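You operate a simulated robot arm through the tools that you are given. There is no shell and no other tool.

The job below is to be done with a simulated two-armed robot. You get a single attempt, and the scene is never put back.

Task
Pick up the parts carton marked "valves" from the top of the long processor with one hand, pass it to the other hand and put it on the top of the narrow lid. Set down upright: parts carton.

Only the result counts: the job must be done as asked and must still hold three seconds after the hand-in. Knocking over, shifting, dropping, spilling or breaking anything else fails it. Lids that push on must go on centred and level and be pressed home; caps that screw on are set level and turned clockwise until they are tight.

Robot
Two 7-joint arms with two-finger parallel grippers on one trunk, on a base that moves. Base frame: it is fixed to the floor where the robot stands at the start and does not move with it; the origin is under the middle of the robot, x ahead of it, y to its left, z up. Lengths are in mm, angles in degrees, forces in N, time in s.
The left shoulder is at the start at [71, 156, 1030], the right one opposite. Each reaches about 1231 mm from its shoulder. Places, roughly: parts carton [250, 2000, 1000]; top of the narrow lid [4900, 3600, 1100]. Payload 3.91 kg a hand.
The TCP of each hand is the grasp point between the finger pads, 30 mm short of the fingertips. In the tool frame z runs along the fingers and y along their closing line. The gripper opens to 110 mm. The fingers are 20 mm wide and 10 mm thick; the gripper's body (48 by 112 mm) begins 55 mm behind the TCP.
Orientation is that of the tool frame in the base frame, as a unit quaternion [w, x, y, z]. With the fingers straight down and closing along the base's y, the tool's x points along the base's -x, its y along +y and its z along -z.

Tools
- The arms move only by the tool servo_tool. It takes "left_rows", "right_rows" or both (then of equal length, played together; a hand with none holds still); each is one flat list of numbers, 7 for each row, row after row: the shift along the tool's x, y, z in cm, then the turn, a rotation vector about the tool's x, y, z in degrees, then the gripper command, from -1 (fully open) to 1 (shut), values between in proportion. In form: [x, y, z, rx, ry, rz, jaw, x, y, z, rx, ry, rz, jaw, ...]. A call has 1 to 20 rows; each row shifts and turns the commanded pose from where the row before left it, along the tool's axes as they then stand. A row lasts 0.2 s, in which the tool goes at most 50 mm and 8.6 degrees; a call with a longer step from one row to the next is refused whole, and so is a gripper value outside its range. A pose out of reach is approached as far as the arm can. The call stops where the force on the tool passes 40 N (or 10 N more than at its start, if that is more) or the arm is blocked; 0.2 s more then pass. Each finger travels about 108 mm/s and halts on what it meets, pressing with about 39 N; the grip force reading is that of the motor and also rises with nothing between the fingers. The clock runs only during rows and for 0.2 s after the last one: add rows that do not move to give the fingers time. The reply holds the time, the measured pose of the TCP, the force on the tool along the base axes, the opening and the grip force, in the units named above and with some noise, with the torque about the TCP (base axes, N m) and any sound that the robot's microphone picked up.
- Cameras (640 x 400 px; columns grow to the right, rows downward): "scene" is now at [144.2, 4.6, 1294.6]; the picture's right is [-0.03, -1.00, 0.00], its down [-0.29, 0.01, -0.96] and it looks along [0.96, -0.03, -0.29] (base axes); focal length 255 px, centre (320, 200). "left" rides on the left gripper at [72, -17, -103] in its tool frame; the picture's right is [0.23, 0.97, 0.00], its down [-0.76, 0.18, -0.62] and it looks along [-0.61, 0.14, 0.78] (tool axes); focal length 222 px, centre (320, 200). "right" rides on the right gripper at [72, 17, -103] in its tool frame; the picture's right is [-0.23, 0.97, 0.00], its down [-0.76, -0.18, -0.62] and it looks along [-0.61, -0.14, 0.78] (tool axes); focal length 222 px, centre (320, 200). There is no depth. A picture from a camera that has moved, and an enlarged one, comes with that camera's place and axes in the base frame and with its lens. The place of the scene camera against the robot may be out by one fixed shift of up to 12 mm in any direction.
- capture(camera): a new picture of that camera. No time passes.
- raise_lower(by): slides the trunk up (or, below 0, down) by that many mm; the arms and the scene camera ride with it, the base frame stays. It gives what a move gives, with no picture.
- drive_base(legs): drives the robot by 1 to 6 legs, each [ahead, left, turn to the left] in mm, mm and degrees, along the robot's own axes; the way and the turn of a leg run together, so that a leg with both is an arc; at most 1500 mm and 180 degrees a leg. The arms and the cameras ride along, it lands a little off, and it stops where it bumps. It gives what a move gives.
- head_to(pan, tilt): turns the head with the scene camera to pan (to the left, within 86 degrees either way) and tilt (down, from -29 to 69), counted from straight ahead of the robot. It gives what a move gives.
- close_up(camera, box): a new picture of the part [left, top, right, bottom] of that camera's present view, enlarged. No time passes.
- finish_job(): hands the job in; it is judged then, once.

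Places have to be worked out from the pictures, the camera data and where the tool is seen. Open the grippers and draw the arms clear of the work before you hand the job in, unless the task says otherwise.

The tools are called after "Request:" as name(argument=value, ...) on one line, values as JSON. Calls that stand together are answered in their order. servo_tool: Moves the arms, as the interface text tells. Its arguments: {"type":"object","properties":{"left_rows":{"type":"array"},"right_rows":{"type":"array"}},"required":[]} The other tools are called the same way: raise_lower (by) moves the trunk up or down; drive_base (legs) drives the base; head_to (pan, tilt) turns the head that bears the scene camera; capture (camera) takes a picture; close_up (camera, box) takes an enlarged picture of a part of a camera's view; finish_job () hands the job in.

At the start:

```text
clock: 0.0
left_ee_pos: [762.8, 325.5, 1169.1]
left_tcp_rot: [0.0, 0.0, 1.0, 0.0]
left_force: [-0.3, -0.3, -0.2]
left_wrist_torque: [0.01, -0.04, 0.01]
left_grip_width: 110.2
left_grasp_force: 0.1
right_ee_pos: [690.5, -266.5, 1192.9]
right_tcp_rot: [-0.001, 0.0, 1.0, -0.001]
right_force: [0.1, 0.3, 0.2]
right_wrist_torque: [0.02, 0.01, 0.01]
right_grip_width: 110.0
right_grasp_force: 0.0
trunk travel left (down, up): [-475.0, 465.0]
robot x, y, heading: [-3.1, -1.7, 0.2]
head pan, tilt (commanded): [-1.5, 16.9]
```

scene: 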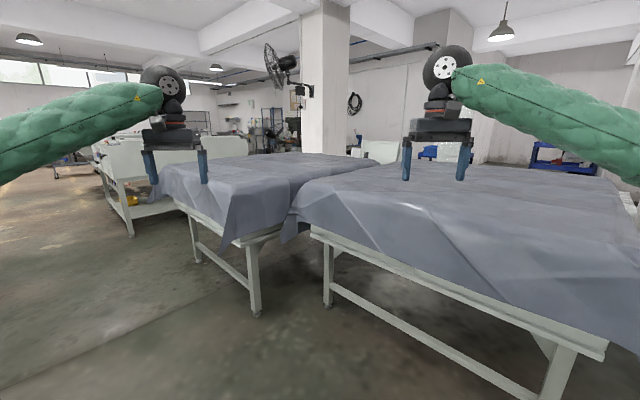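
right: 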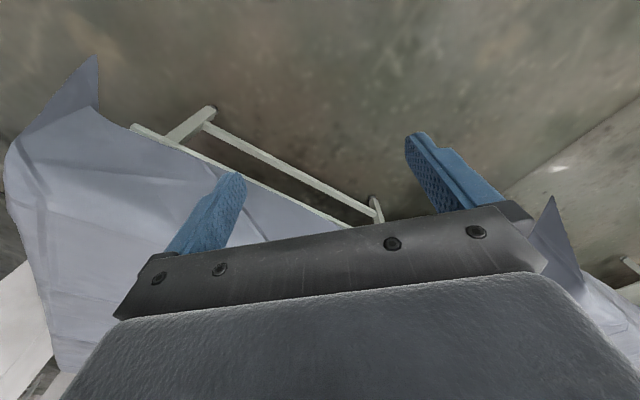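
left: 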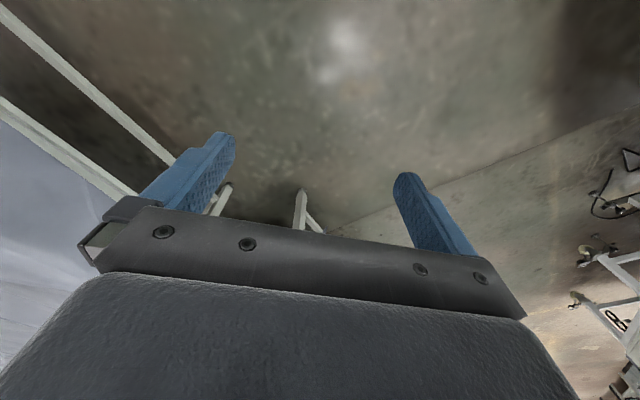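

The start view shows draped tables ahead; the carton should be to the robot's left about 2 m away. I turn the head left to look for it.

Request:
head_to(pan=80, tilt=17)

```text
clock: 1.6
left_ee_pos: [762.4, 326.0, 1168.9]
left_tcp_rot: [0.0, -0.001, 1.0, -0.001]
left_force: [0.5, -0.7, -1.0]
left_wrist_torque: [0.0, 0.04, 0.0]
left_grip_width: 109.9
left_grasp_force: 0.0
right_ee_pos: [690.1, -267.0, 1192.1]
right_tcp_rot: [0.0, 0.0, 1.0, 0.0]
right_force: [0.7, 0.0, -0.6]
right_wrist_torque: [0.01, 0.02, -0.01]
right_grip_width: 110.2
right_grasp_force: 0.1
trunk travel left (down, up): [-475.0, 465.0]
robot x, y, heading: [-3.5, -1.4, -0.1]
head pan, tilt (commanded): [80.0, 17.0]
```

The head is turned left; now I take a picture.

Request:
capture(camera="scene")

```text
taken
camera scene: at [67.1, 99.1, 1294.5], right [0.98, -0.17, 0.0], down [-0.05, -0.29, -0.96], along [0.17, 0.94, -0.29], focal length 255 px, centre (320, 200)
```

scene: 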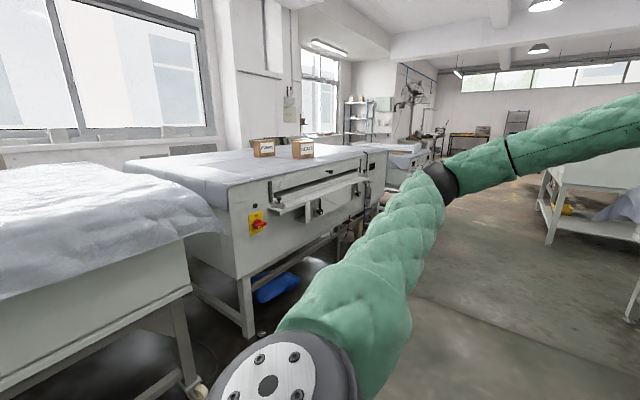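

Two cartons stand on top of a long grey machine (the processor). I enlarge that part to read the labels.

Request:
close_up(camera="scene", box=[220, 120, 348, 200])

Request:
close_up(camera="scene", box=[120, 100, 440, 300])

```text
5.00 times, centred on (284, 160) of scene
camera zoom: at [67.1, 99.1, 1294.5], right [0.98, -0.17, 0.0], down [-0.05, -0.29, -0.96], along [0.17, 0.94, -0.29], focal length 1275 px, centre (500, 400)
```

zoom: 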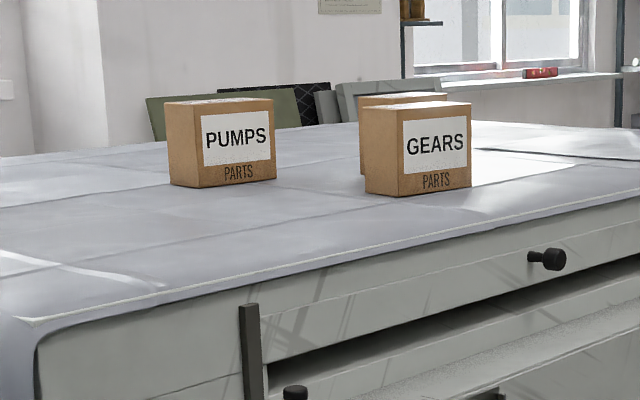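

```text
2.00 times, centred on (280, 200) of scene
camera zoom: at [67.1, 99.1, 1294.5], right [0.98, -0.17, 0.0], down [-0.05, -0.29, -0.96], along [0.17, 0.94, -0.29], focal length 510 px, centre (400, 200)
```

zoom: 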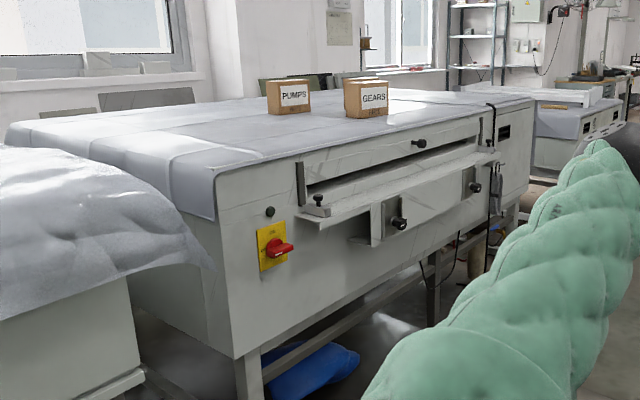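

Three cartons: PUMPS, GEARS, and one hidden behind GEARS (probably VALVES). I look toward the target direction (about 36° left) before planning the drive.

Request:
head_to(pan=36, tilt=10)

```text
clock: 2.7
left_ee_pos: [761.9, 324.7, 1169.8]
left_tcp_rot: [0.0, -0.001, 1.0, -0.001]
left_force: [0.1, 0.1, -0.4]
left_wrist_torque: [-0.03, 0.01, -0.02]
left_grip_width: 109.7
left_grasp_force: 0.2
right_ee_pos: [690.6, -266.0, 1192.6]
right_tcp_rot: [0.0, 0.0, 1.0, 0.0]
right_force: [0.1, -0.7, -0.1]
right_wrist_torque: [0.04, 0.02, 0.03]
right_grip_width: 110.1
right_grasp_force: 0.1
trunk travel left (down, up): [-475.0, 465.0]
robot x, y, heading: [-4.0, -0.1, -0.1]
head pan, tilt (commanded): [36.0, 10.0]
```

Head turned; taking the picture toward the target.

Request:
capture(camera="scene")

Request:
close_up(camera="scene", box=[160, 80, 480, 280])

```text
taken
camera scene: at [126.0, 61.8, 1305.8], right [0.59, -0.81, 0.0], down [-0.14, -0.1, -0.98], along [0.8, 0.58, -0.17], focal length 255 px, centre (320, 200)
```

scene: 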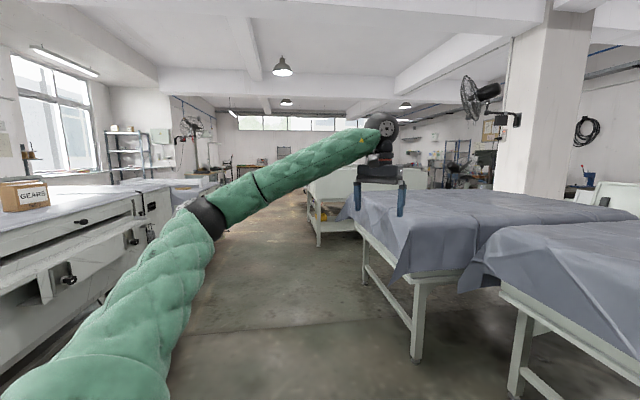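

```text
2.00 times, centred on (320, 180) of scene
camera zoom: at [126.0, 61.8, 1305.8], right [0.59, -0.81, 0.0], down [-0.14, -0.1, -0.98], along [0.8, 0.58, -0.17], focal length 510 px, centre (320, 240)
```

zoom: 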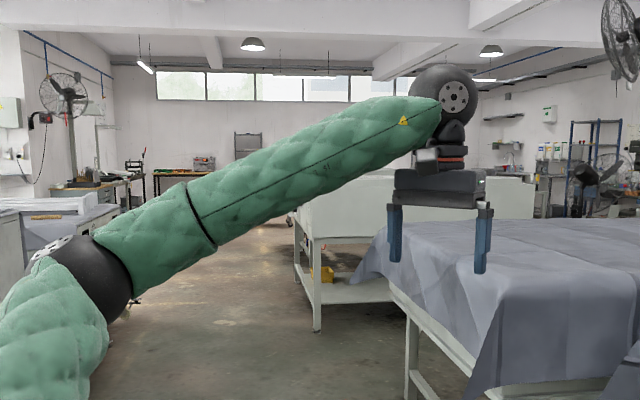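

The processor runs diagonally on the left of the aisle. I turn the robot left by 90° in place so the head faces the processor and the arms stay clear, then look again.

Request:
drive_base(legs=[[0, 0, 90]])

Request:
head_to(pan=0, tilt=20)

Request:
capture(camera="scene")

```text
clock: 6.8
left_ee_pos: [-311.7, 768.2, 1169.9]
left_tcp_rot: [0.0, -0.7, 0.714, 0.001]
left_force: [-0.6, 0.1, 0.8]
left_wrist_torque: [0.04, -0.02, -0.01]
left_grip_width: 110.0
left_grasp_force: 0.1
right_ee_pos: [278.0, 686.8, 1192.3]
right_tcp_rot: [-0.001, -0.701, 0.713, 0.001]
right_force: [0.0, 0.0, -0.8]
right_wrist_torque: [-0.02, -0.02, 0.0]
right_grip_width: 109.9
right_grasp_force: 0.0
trunk travel left (down, up): [-475.0, 465.0]
robot x, y, heading: [5.7, 3.4, 89.1]
head pan, tilt (commanded): [36.0, 10.0]
```

```text
clock: 7.9
left_ee_pos: [-311.8, 768.7, 1171.0]
left_tcp_rot: [-0.002, -0.7, 0.714, 0.0]
left_force: [0.5, -0.9, -0.8]
left_wrist_torque: [0.03, 0.0, 0.01]
left_grip_width: 110.1
left_grasp_force: 0.1
right_ee_pos: [278.7, 686.6, 1192.4]
right_tcp_rot: [0.0, -0.701, 0.714, -0.001]
right_force: [-1.2, -1.0, 0.4]
right_wrist_torque: [-0.01, 0.02, 0.0]
right_grip_width: 110.0
right_grasp_force: 0.1
trunk travel left (down, up): [-475.0, 465.0]
robot x, y, heading: [1.6, -2.4, 88.9]
head pan, tilt (commanded): [0.0, 20.0]
```

```text
taken
camera scene: at [2.6, 151.0, 1289.6], right [1.0, -0.02, 0.0], down [-0.01, -0.34, -0.94], along [0.02, 0.94, -0.34], focal length 255 px, centre (320, 200)
```

scene: 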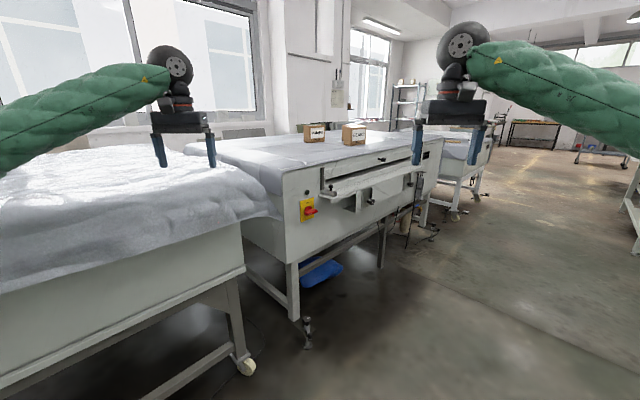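

Now the processor is in plain view; I zoom in on the cartons and the machine to work out its geometry.

Request:
close_up(camera="scene", box=[180, 100, 436, 260])

Request:
close_up(camera="scene", box=[290, 110, 386, 170])

```text
2.50 times, centred on (308, 180) of scene
camera zoom: at [2.6, 151.0, 1289.6], right [1.0, -0.02, 0.0], down [-0.01, -0.34, -0.94], along [0.02, 0.94, -0.34], focal length 637 px, centre (350, 250)
```

zoom: 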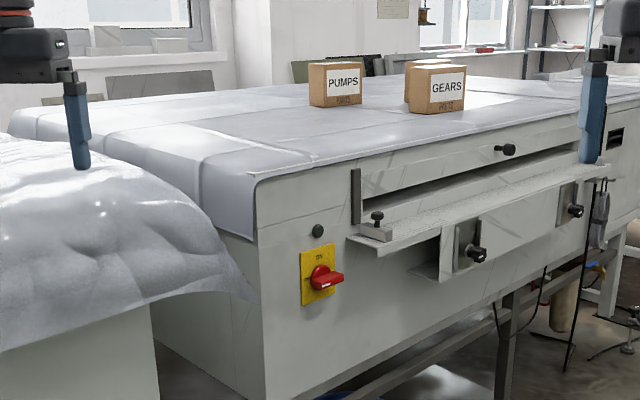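

```text
6.67 times, centred on (338, 140) of scene
camera zoom: at [2.6, 151.0, 1289.6], right [1.0, -0.02, 0.0], down [-0.01, -0.34, -0.94], along [0.02, 0.94, -0.34], focal length 1700 px, centre (200, 600)
```

zoom: 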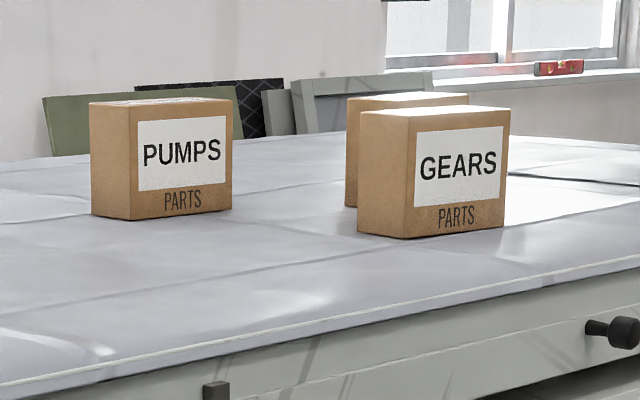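

The processor front runs at about 44° in the base frame, its top at roughly z≈980, and the hidden third carton stands behind and to the right of GEARS. I raise the trunk so the hands clear the cartons and the view improves, then turn to face the processor squarely.

Request:
raise_lower(by=300)

Request:
drive_base(legs=[[0, 0, 45]])

Request:
drive_base(legs=[[300, -1300, 0]])

Request:
head_to(pan=0, tilt=30)

Request:
capture(camera="scene")

```text
clock: 10.9
left_ee_pos: [-310.9, 768.9, 1470.6]
left_tcp_rot: [0.0, -0.701, 0.714, 0.0]
left_force: [0.3, -0.1, 1.1]
left_wrist_torque: [0.0, 0.0, -0.01]
left_grip_width: 110.1
left_grasp_force: 0.1
right_ee_pos: [278.7, 686.0, 1491.6]
right_tcp_rot: [0.0, -0.701, 0.713, 0.0]
right_force: [0.0, -0.3, 0.6]
right_wrist_torque: [0.0, 0.01, 0.01]
right_grip_width: 109.8
right_grasp_force: 0.1
trunk travel left (down, up): [-775.0, 165.0]
robot x, y, heading: [-0.9, -4.0, 89.1]
head pan, tilt (commanded): [0.0, 20.0]
```

```text
clock: 13.3
left_ee_pos: [-763.7, 324.8, 1469.7]
left_tcp_rot: [0.0, 0.92, -0.392, 0.0]
left_force: [-0.6, -0.2, -0.1]
left_wrist_torque: [-0.01, 0.0, -0.04]
left_grip_width: 110.0
left_grasp_force: 0.2
right_ee_pos: [-287.0, 682.3, 1492.2]
right_tcp_rot: [0.0, 0.92, -0.391, 0.0]
right_force: [-0.3, -0.3, -0.6]
right_wrist_torque: [0.01, -0.01, 0.0]
right_grip_width: 110.1
right_grasp_force: 0.0
trunk travel left (down, up): [-775.0, 165.0]
robot x, y, heading: [-3.5, 1.1, 134.2]
head pan, tilt (commanded): [0.0, 20.0]
```

```text
clock: 20.0
left_ee_pos: [-44.4, 1435.3, 1468.7]
left_tcp_rot: [0.0, 0.922, -0.388, 0.001]
left_force: [0.5, -0.2, -0.8]
left_wrist_torque: [-0.02, -0.02, -0.01]
left_grip_width: 110.2
left_grasp_force: 0.0
right_ee_pos: [427.3, 1796.3, 1492.0]
right_tcp_rot: [0.001, 0.922, -0.387, -0.001]
right_force: [0.0, -0.1, -0.3]
right_wrist_torque: [-0.01, -0.03, 0.0]
right_grip_width: 109.9
right_grasp_force: 0.1
trunk travel left (down, up): [-775.0, 165.0]
robot x, y, heading: [718.7, 1118.8, 134.2]
head pan, tilt (commanded): [0.0, 20.0]
```

```text
clock: 20.7
left_ee_pos: [-45.0, 1435.8, 1470.1]
left_tcp_rot: [0.0, 0.922, -0.388, 0.0]
left_force: [0.5, 0.3, 0.5]
left_wrist_torque: [0.0, -0.01, -0.03]
left_grip_width: 110.1
left_grasp_force: 0.1
right_ee_pos: [428.9, 1798.5, 1492.2]
right_tcp_rot: [0.0, 0.922, -0.387, 0.0]
right_force: [-0.3, 0.5, -0.1]
right_wrist_torque: [0.02, 0.0, -0.02]
right_grip_width: 110.2
right_grasp_force: 0.1
trunk travel left (down, up): [-775.0, 165.0]
robot x, y, heading: [721.3, 1118.2, 134.4]
head pan, tilt (commanded): [0.0, 30.0]
```

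```text
taken
camera scene: at [621.8, 1225.6, 1573.5], right [0.71, 0.7, 0.0], down [0.35, -0.36, -0.87], along [-0.61, 0.62, -0.5], focal length 255 px, centre (320, 200)
```

scene: 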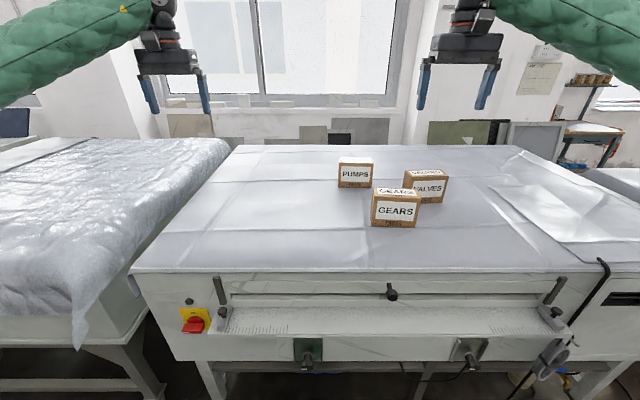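

The VALVES carton is now visible, behind and to the right of GEARS. I enlarge it for measurement.

Request:
close_up(camera="scene", box=[320, 145, 480, 245])

Request:
close_up(camera="scene", box=[120, 200, 440, 400])

```text
4.00 times, centred on (400, 195) of scene
camera zoom: at [621.8, 1225.6, 1573.5], right [0.71, 0.7, 0.0], down [0.35, -0.36, -0.87], along [-0.61, 0.62, -0.5], focal length 1020 px, centre (0, 220)
```

zoom: 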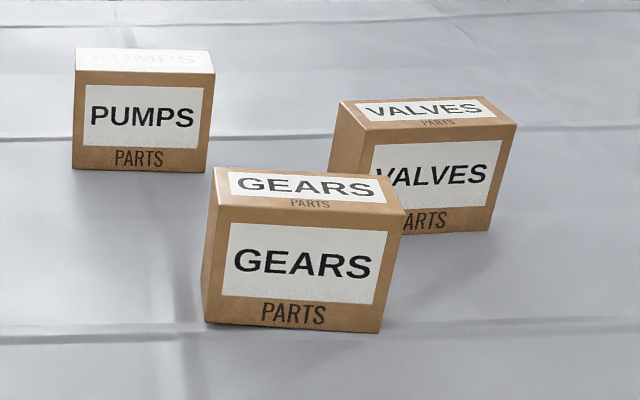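

```text
2.00 times, centred on (280, 300) of scene
camera zoom: at [621.8, 1225.6, 1573.5], right [0.71, 0.7, 0.0], down [0.35, -0.36, -0.87], along [-0.61, 0.62, -0.5], focal length 510 px, centre (400, 0)
```

zoom: 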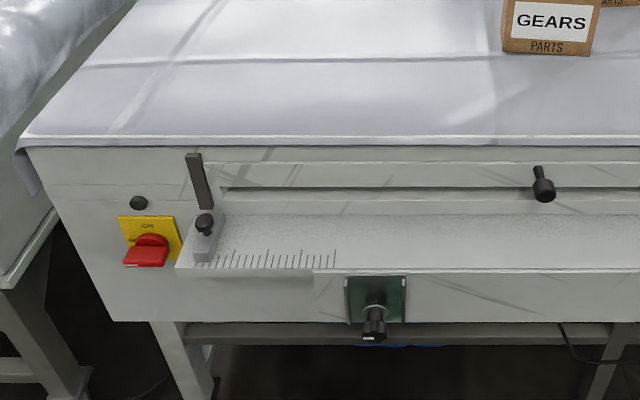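

Triangulating GEARS between the two views puts the processor top at z≈1057 and the cartons at about 140×70×115 mm. I zoom in more on VALVES for its corners.

Request:
close_up(camera="scene", box=[390, 155, 470, 205])

```text
8.00 times, centred on (430, 180) of scene
camera zoom: at [621.8, 1225.6, 1573.5], right [0.71, 0.7, 0.0], down [0.35, -0.36, -0.87], along [-0.61, 0.62, -0.5], focal length 2039 px, centre (-560, 360)
```

zoom: 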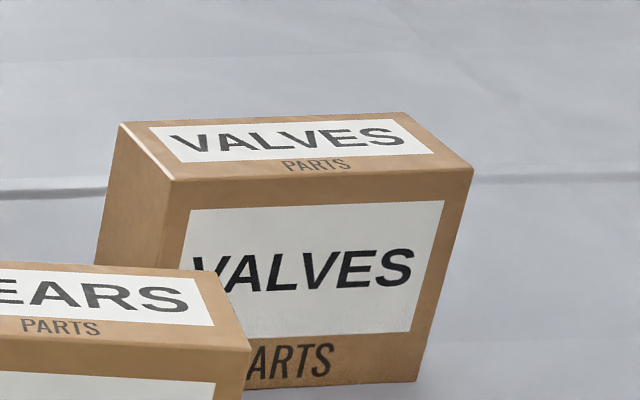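

VALVES works out at about (277, 2169) with its top near z≈1162, rotated ~5° counter-clockwise relative to the robot. I shift the base right and slightly forward so that the carton is in front of the right arm, then look again.

Request:
drive_base(legs=[[110, -218, 0]])

Request:
head_to(pan=-8, tilt=32)

Request:
capture(camera="scene")

Request:
capture(camera="right")

```text
clock: 22.5
left_ee_pos: [33.1, 1667.8, 1469.9]
left_tcp_rot: [0.0, 0.922, -0.388, -0.001]
left_force: [0.1, 0.1, 0.0]
left_wrist_torque: [0.01, 0.02, 0.0]
left_grip_width: 109.8
left_grasp_force: 0.2
right_ee_pos: [507.6, 2027.4, 1493.2]
right_tcp_rot: [0.0, 0.921, -0.388, 0.0]
right_force: [0.5, -0.3, 1.3]
right_wrist_torque: [0.0, 0.02, 0.01]
right_grip_width: 109.9
right_grasp_force: 0.1
trunk travel left (down, up): [-775.0, 165.0]
robot x, y, heading: [801.8, 1347.1, 134.2]
head pan, tilt (commanded): [0.0, 30.0]
```

```text
clock: 23.2
left_ee_pos: [35.2, 1668.4, 1470.2]
left_tcp_rot: [0.0, 0.921, -0.389, 0.001]
left_force: [0.4, 0.6, 0.8]
left_wrist_torque: [-0.05, 0.01, -0.02]
left_grip_width: 110.1
left_grasp_force: 0.0
right_ee_pos: [507.3, 2029.1, 1491.3]
right_tcp_rot: [0.0, 0.921, -0.389, 0.0]
right_force: [-0.2, 0.3, -0.3]
right_wrist_torque: [0.0, 0.01, 0.0]
right_grip_width: 110.0
right_grasp_force: 0.1
trunk travel left (down, up): [-775.0, 165.0]
robot x, y, heading: [798.7, 1346.3, 134.4]
head pan, tilt (commanded): [-8.0, 32.0]
```

```text
taken
camera scene: at [711.8, 1465.3, 1570.3], right [0.81, 0.59, 0.0], down [0.31, -0.43, -0.85], along [-0.5, 0.68, -0.53], focal length 255 px, centre (320, 200)
```

scene: 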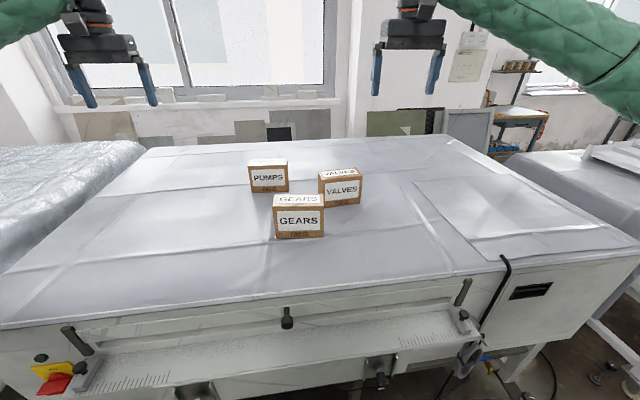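

```text
taken
camera right: at [547.4, 1966.8, 1595.6], right [-0.86, -0.52, 0.0], down [-0.41, 0.67, 0.62], along [-0.32, 0.53, -0.78], focal length 222 px, centre (320, 200)
```

right: 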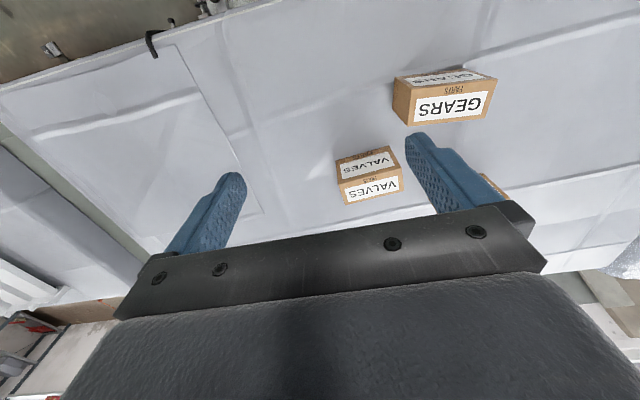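

Good view from the new position. I zoom into VALVES to re-measure its corners.

Request:
close_up(camera="scene", box=[300, 155, 380, 205])

Request:
close_up(camera="right", box=[310, 125, 430, 200])

```text
8.00 times, centred on (340, 180) of scene
camera zoom: at [711.8, 1465.3, 1570.3], right [0.81, 0.59, 0.0], down [0.31, -0.43, -0.85], along [-0.5, 0.68, -0.53], focal length 2039 px, centre (160, 360)
```

zoom: 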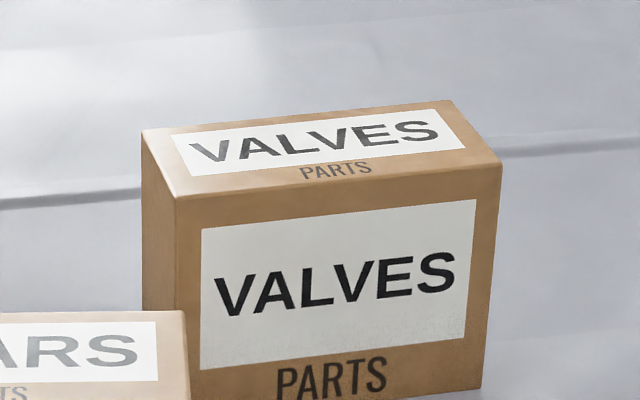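

```text
5.33 times, centred on (370, 162) of right
camera zoom: at [547.4, 1966.8, 1595.6], right [-0.86, -0.52, 0.0], down [-0.41, 0.67, 0.62], along [-0.32, 0.53, -0.78], focal length 1185 px, centre (53, 400)
```

zoom: 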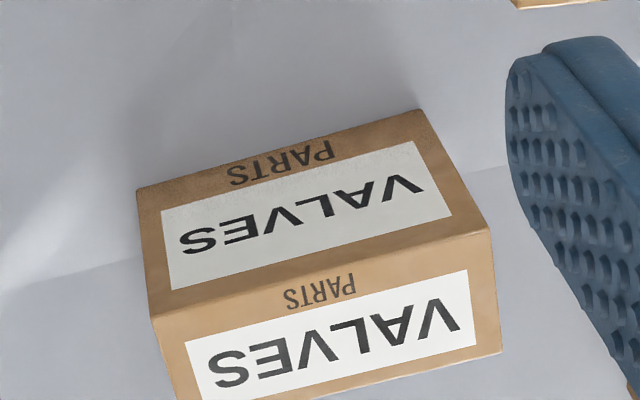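

Combining the views, VALVES is centred near (278, 2170), top z≈1160, about 150×70×120 mm, its back direction heading ≈139.3°. I move the right hand above it at the present height and turn the wrist ~95° so the fingers will close front-to-back.

Request:
servo_tool(right_rows=[-4.34, 1.1, 0, 0, 0, 0, -1, -4.34, 1.1, 0, 0, 0, 0, -1, -4.34, 1.1, 0, 0, 0, 0, -1, -4.34, 1.1, 0, 0, 0, 0, -1, -4.34, 1.1, 0, 0, 0, 0, -1, -4.34, 1.1, 0, 0, 0, 0, -1, 0, 0, 0, 0, 0, -7.92, -1, 0, 0, 0, 0, 0, -7.92, -1, 0, 0, 0, 0, 0, -7.92, -1, 0, 0, 0, 0, 0, -7.92, -1, 0, 0, 0, 0, 0, -7.92, -1, 0, 0, 0, 0, 0, -7.92, -1, 0, 0, 0, 0, 0, -7.92, -1, 0, 0, 0, 0, 0, -7.92, -1, 0, 0, 0, 0, 0, -7.92, -1, 0, 0, 0, 0, 0, -7.92, -1, 0, 0, 0, 0, 0, -7.92, -1, 0, 0, 0, 0, 0, -7.92, -1])

Request:
capture(camera="right")

Request:
capture(camera="scene")

```text
clock: 27.0
left_ee_pos: [34.1, 1665.4, 1470.1]
left_tcp_rot: [-0.001, 0.921, -0.388, -0.001]
left_force: [0.5, -0.1, 1.3]
left_wrist_torque: [0.0, 0.02, 0.01]
left_grip_width: 110.0
left_grasp_force: 0.0
right_ee_pos: [429.6, 1710.9, 1417.5]
right_tcp_rot: [0.001, 0.912, 0.41, -0.001]
right_force: [0.0, -0.5, -0.5]
right_wrist_torque: [0.0, 0.0, 0.0]
right_grip_width: 109.9
right_grasp_force: 0.0
right hand out of reach, approached as far as the arm can: row 10, 11, 12, 13, 14, 15, 16, 17, 18
trunk travel left (down, up): [-775.0, 165.0]
robot x, y, heading: [800.9, 1349.4, 134.2]
head pan, tilt (commanded): [-8.0, 32.0]
```

```text
taken
camera right: at [490.5, 1755.0, 1520.7], right [0.58, -0.82, 0.0], down [-0.64, -0.45, 0.62], along [-0.51, -0.36, -0.78], focal length 222 px, centre (320, 200)
```

right: 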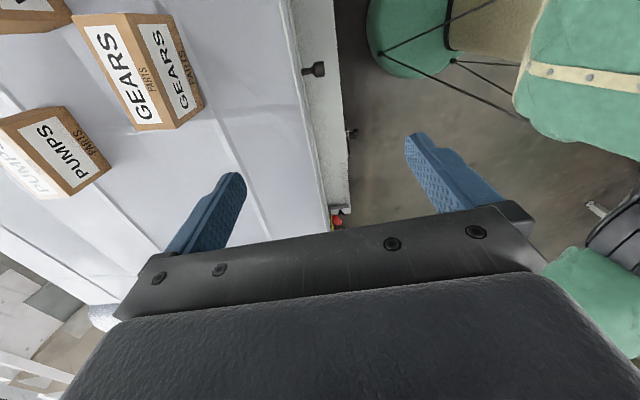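

```text
taken
camera scene: at [710.7, 1462.7, 1570.4], right [0.81, 0.59, 0.0], down [0.31, -0.43, -0.85], along [-0.5, 0.68, -0.53], focal length 255 px, centre (320, 200)
```

scene: 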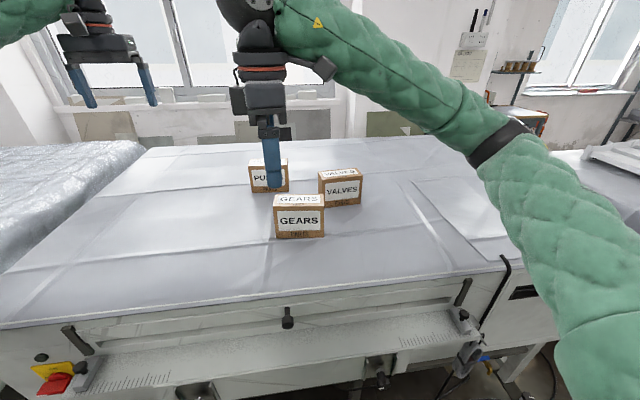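

The rotated pose was out of reach, so the arm pulled back to (430, 1711). I test the opposite wrist turn (+180°) from here in free air to see which yaw range is comfortable.

Request:
servo_tool(right_rows=[0, 0, 0, 0, 0, 8.5, -1, 0, 0, 0, 0, 0, 8.5, -1, 0, 0, 0, 0, 0, 8.5, -1, 0, 0, 0, 0, 0, 8.5, -1, 0, 0, 0, 0, 0, 8.5, -1, 0, 0, 0, 0, 0, 8.5, -1, 0, 0, 0, 0, 0, 8.5, -1, 0, 0, 0, 0, 0, 8.5, -1, 0, 0, 0, 0, 0, 8.5, -1, 0, 0, 0, 0, 0, 8.5, -1, 0, 0, 0, 0, 0, 8.5, -1])

Request:
capture(camera="scene")

```text
clock: 29.4
left_ee_pos: [33.5, 1667.5, 1469.4]
left_tcp_rot: [0.0, 0.921, -0.389, 0.0]
left_force: [0.5, 0.5, 0.0]
left_wrist_torque: [0.01, 0.01, 0.01]
left_grip_width: 110.2
left_grasp_force: 0.0
right_ee_pos: [429.4, 1712.7, 1417.2]
right_tcp_rot: [0.001, 0.927, -0.376, 0.0]
right_force: [0.7, -0.5, -0.9]
right_wrist_torque: [0.0, 0.01, -0.01]
right_grip_width: 109.9
right_grasp_force: 0.0
trunk travel left (down, up): [-775.0, 165.0]
robot x, y, heading: [798.5, 1350.3, 134.0]
head pan, tilt (commanded): [-8.0, 32.0]
```

```text
taken
camera scene: at [711.4, 1464.2, 1570.3], right [0.81, 0.59, 0.0], down [0.31, -0.43, -0.85], along [-0.5, 0.68, -0.53], focal length 255 px, centre (320, 200)
```

scene: 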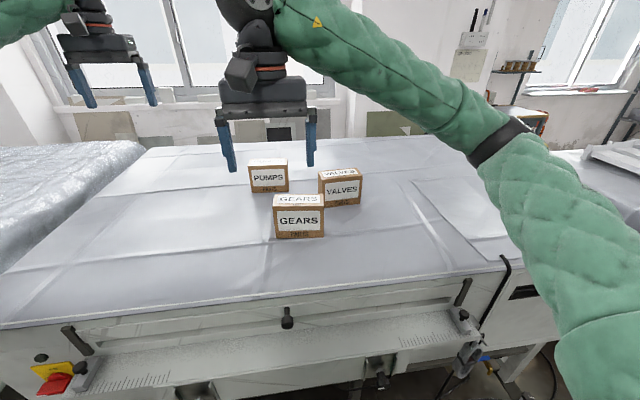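

The command restarts from the reached pose, so I continue turning the same way by about 85° more to test that side.

Request:
servo_tool(right_rows=[0, 0, 0, 0, 0, 8.5, -1, 0, 0, 0, 0, 0, 8.5, -1, 0, 0, 0, 0, 0, 8.5, -1, 0, 0, 0, 0, 0, 8.5, -1, 0, 0, 0, 0, 0, 8.5, -1, 0, 0, 0, 0, 0, 8.5, -1, 0, 0, 0, 0, 0, 8.5, -1, 0, 0, 0, 0, 0, 8.5, -1, 0, 0, 0, 0, 0, 8.5, -1, 0, 0, 0, 0, 0, 8.5, -1])

Request:
capture(camera="right")

```text
clock: 31.6
left_ee_pos: [35.0, 1667.3, 1468.8]
left_tcp_rot: [0.001, 0.922, -0.388, 0.0]
left_force: [-0.7, 0.2, 0.5]
left_wrist_torque: [-0.02, 0.0, -0.01]
left_grip_width: 109.8
left_grasp_force: 0.0
right_ee_pos: [430.4, 1712.7, 1417.1]
right_tcp_rot: [0.0, -0.429, 0.903, 0.0]
right_force: [0.2, 0.0, 0.2]
right_wrist_torque: [0.04, 0.0, -0.01]
right_grip_width: 110.2
right_grasp_force: 0.1
trunk travel left (down, up): [-775.0, 165.0]
robot x, y, heading: [799.8, 1349.3, 134.3]
head pan, tilt (commanded): [-8.0, 32.0]
```

```text
taken
camera right: at [371.3, 1668.3, 1520.9], right [-0.61, 0.79, 0.0], down [0.62, 0.48, 0.62], along [0.49, 0.38, -0.78], focal length 222 px, centre (320, 200)
```

right: 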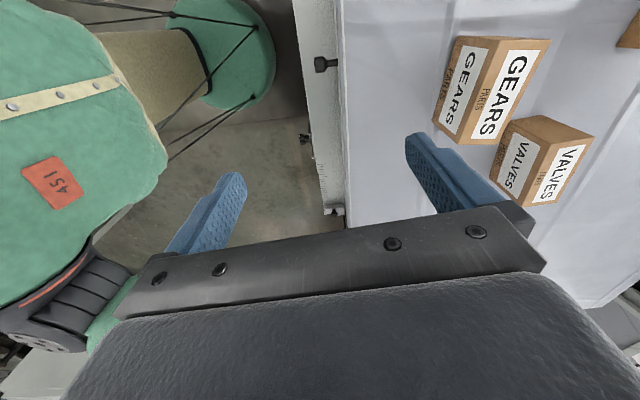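

This yaw (tool y forward, camera to the left) works too. I now move in this orientation forward to above VALVES, lowering a little to z≈1337.

Request:
servo_tool(right_rows=[-2.58, 4.06, 0.8, 0, 0, 0, -1, -2.58, 4.06, 0.8, 0, 0, 0, -1, -2.58, 4.06, 0.8, 0, 0, 0, -1, -2.58, 4.06, 0.8, 0, 0, 0, -1, -2.58, 4.06, 0.8, 0, 0, 0, -1, -2.58, 4.06, 0.8, 0, 0, 0, -1, -2.58, 4.06, 0.8, 0, 0, 0, -1, -2.58, 4.06, 0.8, 0, 0, 0, -1, -2.58, 4.06, 0.8, 0, 0, 0, -1, -2.58, 4.06, 0.8, 0, 0, 0, -1])

Request:
capture(camera="right")

Request:
capture(camera="scene")

```text
clock: 33.8
left_ee_pos: [33.1, 1669.2, 1468.2]
left_tcp_rot: [0.0, 0.921, -0.389, 0.001]
left_force: [0.1, 1.0, -0.7]
left_wrist_torque: [0.0, 0.0, 0.02]
left_grip_width: 110.0
left_grasp_force: 0.0
right_ee_pos: [276.1, 2170.3, 1334.7]
right_tcp_rot: [0.001, -0.43, 0.903, -0.001]
right_force: [0.8, 0.1, 0.1]
right_wrist_torque: [-0.03, 0.0, 0.02]
right_grip_width: 109.9
right_grasp_force: 0.1
trunk travel left (down, up): [-775.0, 165.0]
robot x, y, heading: [801.2, 1349.0, 134.3]
head pan, tilt (commanded): [-8.0, 32.0]
```

```text
taken
camera right: at [217.4, 2126.0, 1438.8], right [-0.61, 0.79, 0.0], down [0.62, 0.48, 0.62], along [0.49, 0.38, -0.78], focal length 222 px, centre (320, 200)
```

right: 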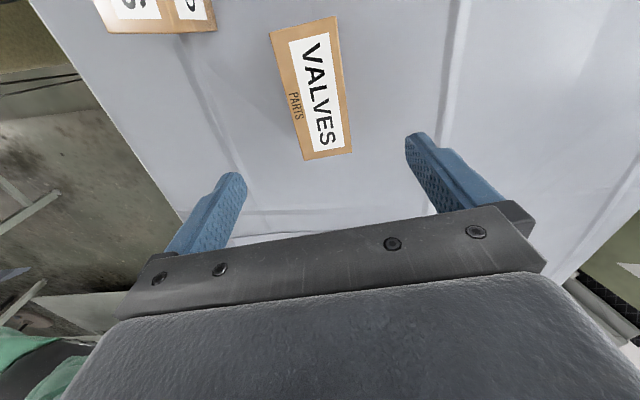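

```text
taken
camera scene: at [710.3, 1465.2, 1570.1], right [0.81, 0.59, 0.0], down [0.31, -0.43, -0.85], along [-0.5, 0.68, -0.53], focal length 255 px, centre (320, 200)
```

scene: 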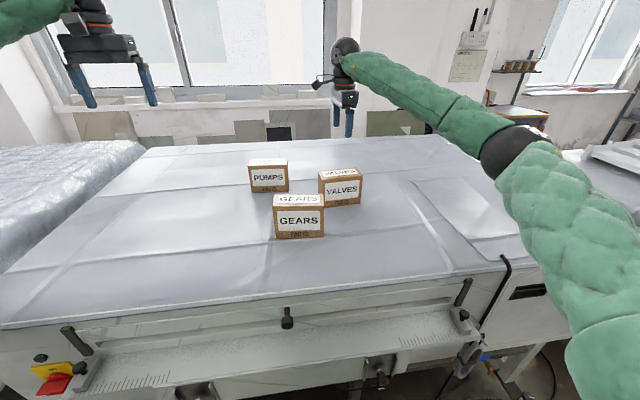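

The hand reached the pose above VALVES. I zoom in with the wrist camera to compute the offset between carton and TCP.

Request:
close_up(camera="right", box=[230, 0, 390, 170])

```text
2.35 times, centred on (310, 85) of right
camera zoom: at [217.4, 2126.0, 1438.8], right [-0.61, 0.79, 0.0], down [0.62, 0.48, 0.62], along [0.49, 0.38, -0.78], focal length 523 px, centre (344, 471)
```

zoom: 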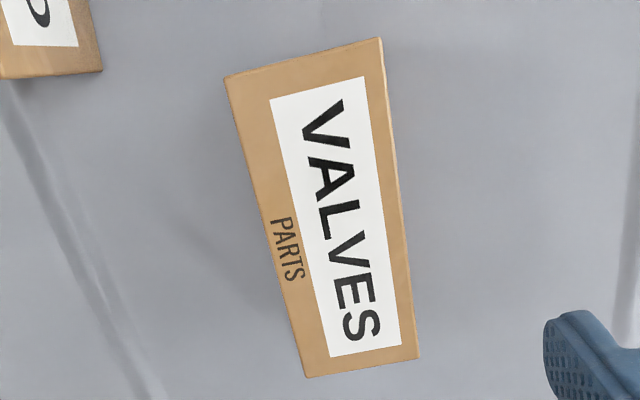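

The carton centre lies only about (-0.7, -3.4) mm from the TCP in the tool frame, turned ~2.3°. I align, shift 30 mm toward the camera-side end (so the other hand can later take the free end), and come down 90 mm to re-measure.

Request:
servo_tool(right_rows=[1.5, -0.17, 0, 0, 0, 2.3, -1, 1.45, -0.17, 2, 0, 0, 0, -1, 0, 0, 3.5, 0, 0, 0, -1, 0, 0, 3.5, 0, 0, 0, -1])

Request:
capture(camera="right")

Request:
capture(camera="scene")

```text
clock: 34.8
left_ee_pos: [34.8, 1667.7, 1469.6]
left_tcp_rot: [0.001, 0.922, -0.388, 0.001]
left_force: [-0.1, -0.1, 0.3]
left_wrist_torque: [0.03, -0.02, -0.01]
left_grip_width: 110.1
left_grasp_force: 0.0
right_ee_pos: [259.5, 2145.0, 1246.7]
right_tcp_rot: [0.0, -0.411, 0.912, 0.0]
right_force: [0.1, 0.4, -0.5]
right_wrist_torque: [-0.01, 0.02, -0.02]
right_grip_width: 109.8
right_grasp_force: 0.0
trunk travel left (down, up): [-775.0, 165.0]
robot x, y, heading: [799.1, 1348.6, 134.5]
head pan, tilt (commanded): [-8.0, 32.0]
```

```text
taken
camera right: at [199.5, 2102.8, 1350.2], right [-0.58, 0.81, 0.0], down [0.64, 0.45, 0.62], along [0.51, 0.36, -0.78], focal length 222 px, centre (320, 200)
```

right: 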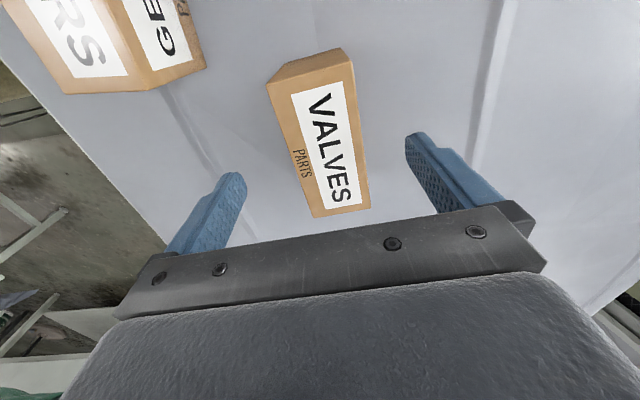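

```text
taken
camera scene: at [710.9, 1464.9, 1570.3], right [0.81, 0.59, 0.0], down [0.31, -0.43, -0.85], along [-0.5, 0.68, -0.53], focal length 255 px, centre (320, 200)
```

scene: 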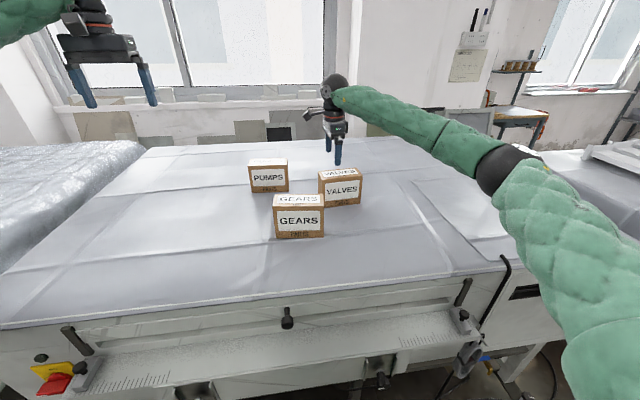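

I zoom the wrist view for a second, closer measurement of the carton's top face and its height.

Request:
close_up(camera="right", box=[230, 30, 400, 220])

```text
2.11 times, centred on (315, 125) of right
camera zoom: at [199.5, 2102.8, 1350.2], right [-0.58, 0.81, 0.0], down [0.64, 0.45, 0.62], along [0.51, 0.36, -0.78], focal length 468 px, centre (330, 358)
```

zoom: 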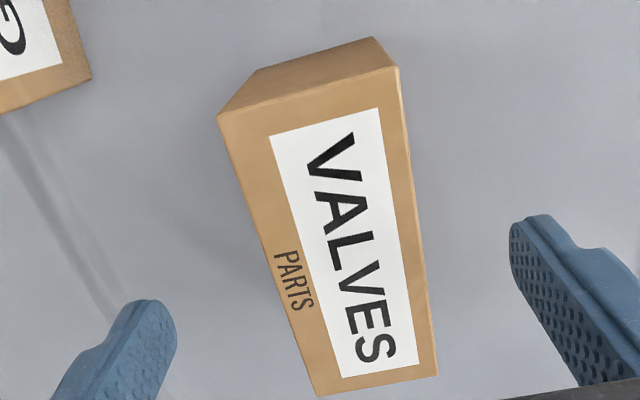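

Second measurement: carton ≈150×70×120 mm, top z≈1154, centre at (-31, +2) in the tool frame, angle within 0.5°. I descend so the TCP is 40 mm below the top and then close the fingers.

Request:
servo_tool(right_rows=[0, 0.18, 3.3, 0, 0, 0, -1, 0, 0, 3.3, 0, 0, 0, -1, 0, 0, 3.3, 0, 0, 0, -1, 0, 0, 3.3, 0, 0, 0, -1, 0, 0, 0, 0, 0, 0, -1])

Request:
capture(camera="right")

Request:
close_up(camera="scene", box=[280, 60, 440, 240])

```text
clock: 36.0
left_ee_pos: [34.3, 1667.0, 1470.3]
left_tcp_rot: [0.0, 0.922, -0.388, 0.0]
left_force: [0.6, -0.1, -0.8]
left_wrist_torque: [-0.01, -0.01, 0.0]
left_grip_width: 110.0
left_grasp_force: 0.1
right_ee_pos: [259.3, 2145.4, 1115.2]
right_tcp_rot: [0.0, -0.411, 0.911, 0.001]
right_force: [1.8, -0.8, 0.5]
right_wrist_torque: [-0.01, 0.01, 0.02]
right_grip_width: 109.9
right_grasp_force: 0.0
trunk travel left (down, up): [-775.0, 165.0]
robot x, y, heading: [800.6, 1347.5, 134.3]
head pan, tilt (commanded): [-8.0, 32.0]
```

```text
taken
camera right: at [198.3, 2103.3, 1218.4], right [-0.58, 0.81, 0.0], down [0.64, 0.45, 0.62], along [0.51, 0.36, -0.78], focal length 222 px, centre (320, 200)
```

right: 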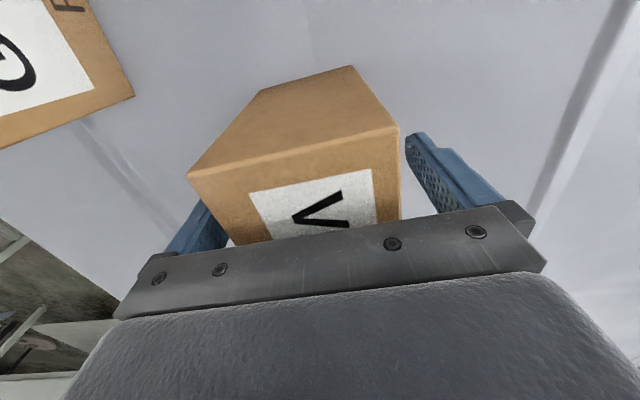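

```text
2.22 times, centred on (360, 150) of scene
camera zoom: at [711.5, 1463.8, 1570.4], right [0.81, 0.59, 0.0], down [0.31, -0.43, -0.85], along [-0.5, 0.68, -0.53], focal length 566 px, centre (231, 311)
```

zoom: 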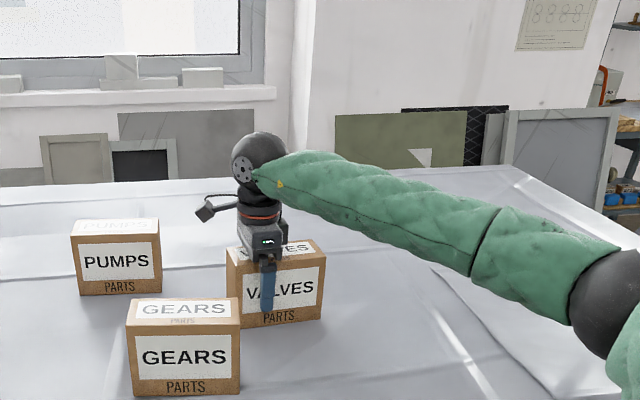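

The fingers straddle the carton front and back with clearance. I close the gripper and wait.

Request:
servo_tool(right_rows=[0, 0, 0, 0, 0, 0, -0.5, 0, 0, 0, 0, 0, 0, -0.2, 0, 0, 0, 0, 0, 0, 1, 0, 0, 0, 0, 0, 0, 1, 0, 0, 0, 0, 0, 0, 1])

Request:
capture(camera="right")

```text
clock: 37.2
left_ee_pos: [33.3, 1668.3, 1469.4]
left_tcp_rot: [0.0, 0.921, -0.389, 0.001]
left_force: [-0.5, 0.3, -0.4]
left_wrist_torque: [0.02, 0.02, -0.01]
left_grip_width: 109.9
left_grasp_force: 0.0
right_ee_pos: [257.2, 2146.9, 1114.8]
right_tcp_rot: [0.0, -0.411, 0.912, 0.0]
right_force: [-0.2, -0.2, 1.1]
right_wrist_torque: [-0.14, 0.39, -0.08]
right_grip_width: 69.7
right_grasp_force: 38.9
trunk travel left (down, up): [-775.0, 165.0]
robot x, y, heading: [799.1, 1352.1, 134.3]
head pan, tilt (commanded): [-8.0, 32.0]
```

```text
taken
camera right: at [198.1, 2104.0, 1218.0], right [-0.58, 0.81, 0.0], down [0.64, 0.45, 0.62], along [0.51, 0.36, -0.78], focal length 222 px, centre (320, 200)
```

right: 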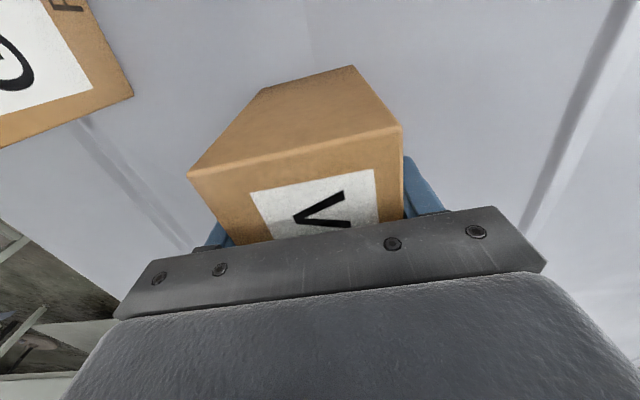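

Gripped at 69.7 mm with 39 N. I lift slowly by 60 mm and check weight and whether the carton stays level.

Request:
servo_tool(right_rows=[0, 0, -1, 0, 0, 0, 1, 0, 0, -1, 0, 0, 0, 1, 0, 0, -2, 0, 0, 0, 1, 0, 0, -2, 0, 0, 0, 1, 0, 0, 0, 0, 0, 0, 1, 0, 0, 0, 0, 0, 0, 1])

Request:
capture(camera="right")

Request:
close_up(camera="scene", box=[280, 60, 440, 240])

```text
clock: 38.6
left_ee_pos: [33.3, 1667.8, 1468.9]
left_tcp_rot: [0.0, 0.922, -0.388, 0.001]
left_force: [-0.2, -0.7, 0.2]
left_wrist_torque: [0.0, 0.02, 0.02]
left_grip_width: 110.0
left_grasp_force: 0.0
right_ee_pos: [257.9, 2146.5, 1175.6]
right_tcp_rot: [0.0, -0.411, 0.912, -0.002]
right_force: [0.7, 0.9, -4.9]
right_wrist_torque: [-0.09, 0.1, -0.01]
right_grip_width: 69.7
right_grasp_force: 39.1
trunk travel left (down, up): [-775.0, 165.0]
robot x, y, heading: [795.1, 1347.2, 134.5]
head pan, tilt (commanded): [-8.0, 32.0]
```

```text
taken
camera right: at [197.7, 2104.1, 1278.1], right [-0.58, 0.81, 0.0], down [0.64, 0.45, 0.62], along [0.51, 0.36, -0.78], focal length 222 px, centre (320, 200)
```

right: 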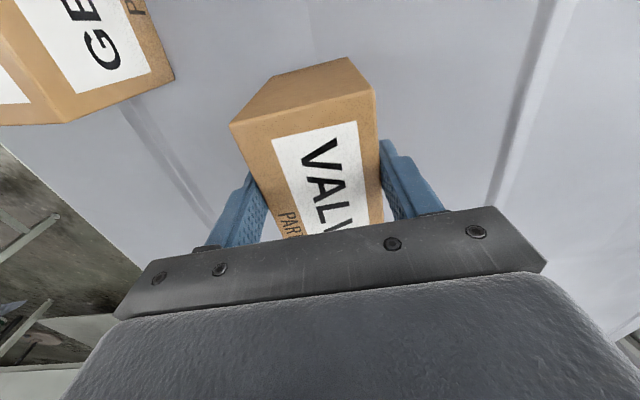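

```text
2.22 times, centred on (360, 150) of scene
camera zoom: at [710.8, 1465.1, 1570.2], right [0.81, 0.59, 0.0], down [0.31, -0.43, -0.85], along [-0.5, 0.68, -0.53], focal length 566 px, centre (231, 311)
```

zoom: 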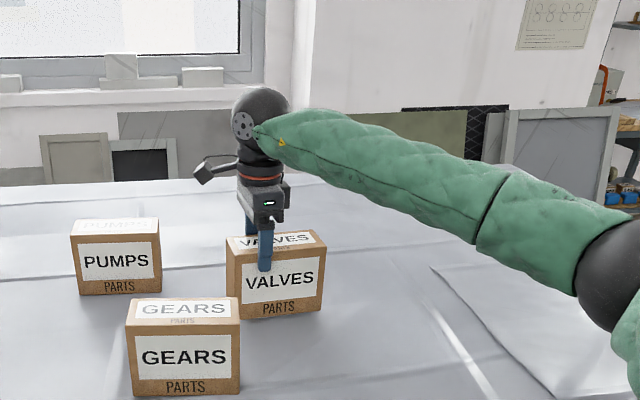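

The hand rose 60 mm but the carton seems to have come up much less, so it may have slipped in the fingers. I zoom in before doing anything else.

Request:
close_up(camera="scene", box=[300, 140, 400, 220])

Request:
close_up(camera="right", box=[190, 20, 450, 240])

```text
5.00 times, centred on (350, 180) of scene
camera zoom: at [710.8, 1465.1, 1570.2], right [0.81, 0.59, 0.0], down [0.31, -0.43, -0.85], along [-0.5, 0.68, -0.53], focal length 1275 px, centre (170, 300)
```

zoom: 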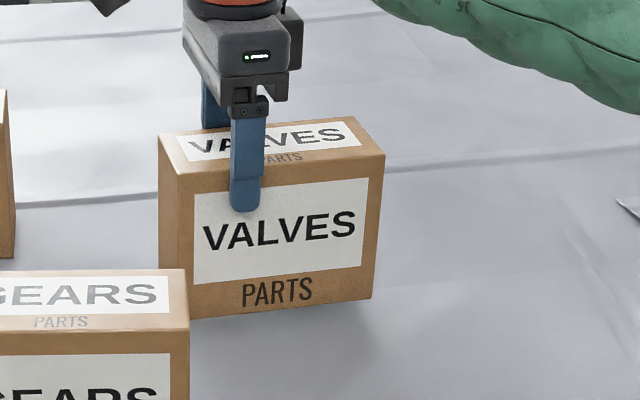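

```text
1.82 times, centred on (320, 130) of right
camera zoom: at [197.7, 2104.1, 1278.1], right [-0.58, 0.81, 0.0], down [0.64, 0.45, 0.62], along [0.51, 0.36, -0.78], focal length 404 px, centre (320, 327)
```

zoom: 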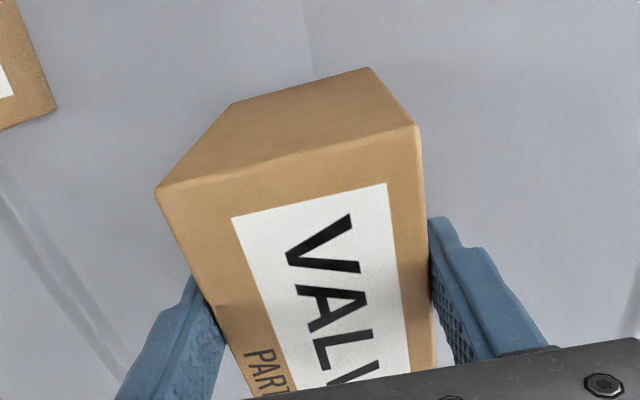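

The carton is up only about 17 mm: it slid ~43 mm in the fingers during the lift, hanging with ~4.9 N (≈0.5 kg). I hold still for two short rows to see whether it keeps creeping or slipped only in the jerk.

Request:
servo_tool(right_rows=[0, 0, 0, 0, 0, 0, 1])

Request:
close_up(camera="scene", box=[300, 140, 400, 220])

Request:
close_up(camera="right", box=[190, 20, 450, 240])

```text
clock: 39.0
left_ee_pos: [34.5, 1667.7, 1469.5]
left_tcp_rot: [0.001, 0.921, -0.389, 0.001]
left_force: [0.2, 0.4, 0.7]
left_wrist_torque: [-0.03, 0.0, -0.01]
left_grip_width: 109.8
left_grasp_force: 0.1
right_ee_pos: [257.8, 2146.0, 1174.5]
right_tcp_rot: [-0.001, -0.412, 0.911, -0.001]
right_force: [0.6, -0.6, -5.6]
right_wrist_torque: [-0.15, 0.09, 0.02]
right_grip_width: 69.7
right_grasp_force: 38.9
trunk travel left (down, up): [-775.0, 165.0]
robot x, y, heading: [803.4, 1347.8, 134.4]
head pan, tilt (commanded): [-8.0, 32.0]
```

```text
5.00 times, centred on (350, 180) of scene
camera zoom: at [711.0, 1464.9, 1570.3], right [0.81, 0.59, 0.0], down [0.31, -0.43, -0.85], along [-0.5, 0.68, -0.53], focal length 1275 px, centre (170, 300)
```

zoom: 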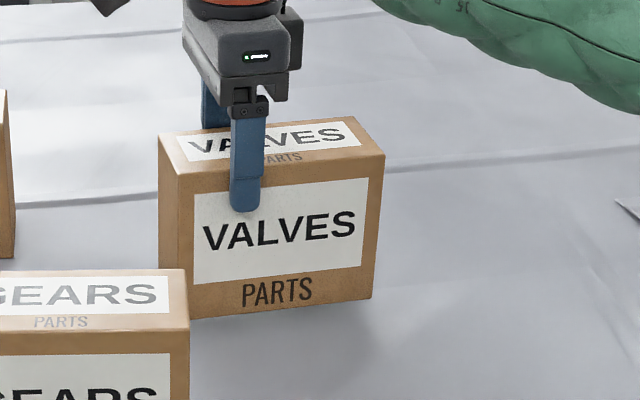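

```text
1.82 times, centred on (320, 130) of right
camera zoom: at [197.9, 2103.9, 1278.4], right [-0.58, 0.81, 0.0], down [0.64, 0.45, 0.62], along [0.51, 0.36, -0.78], focal length 404 px, centre (320, 327)
```

zoom: 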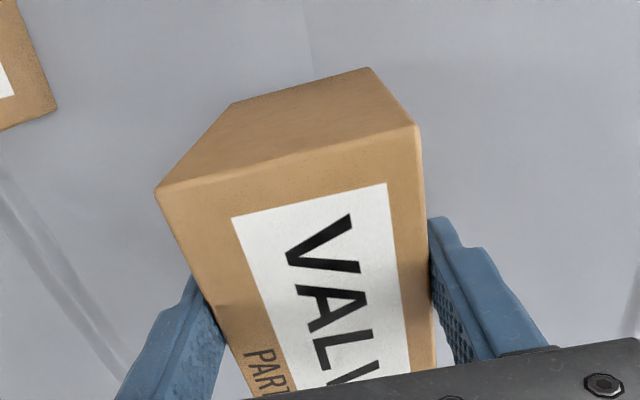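

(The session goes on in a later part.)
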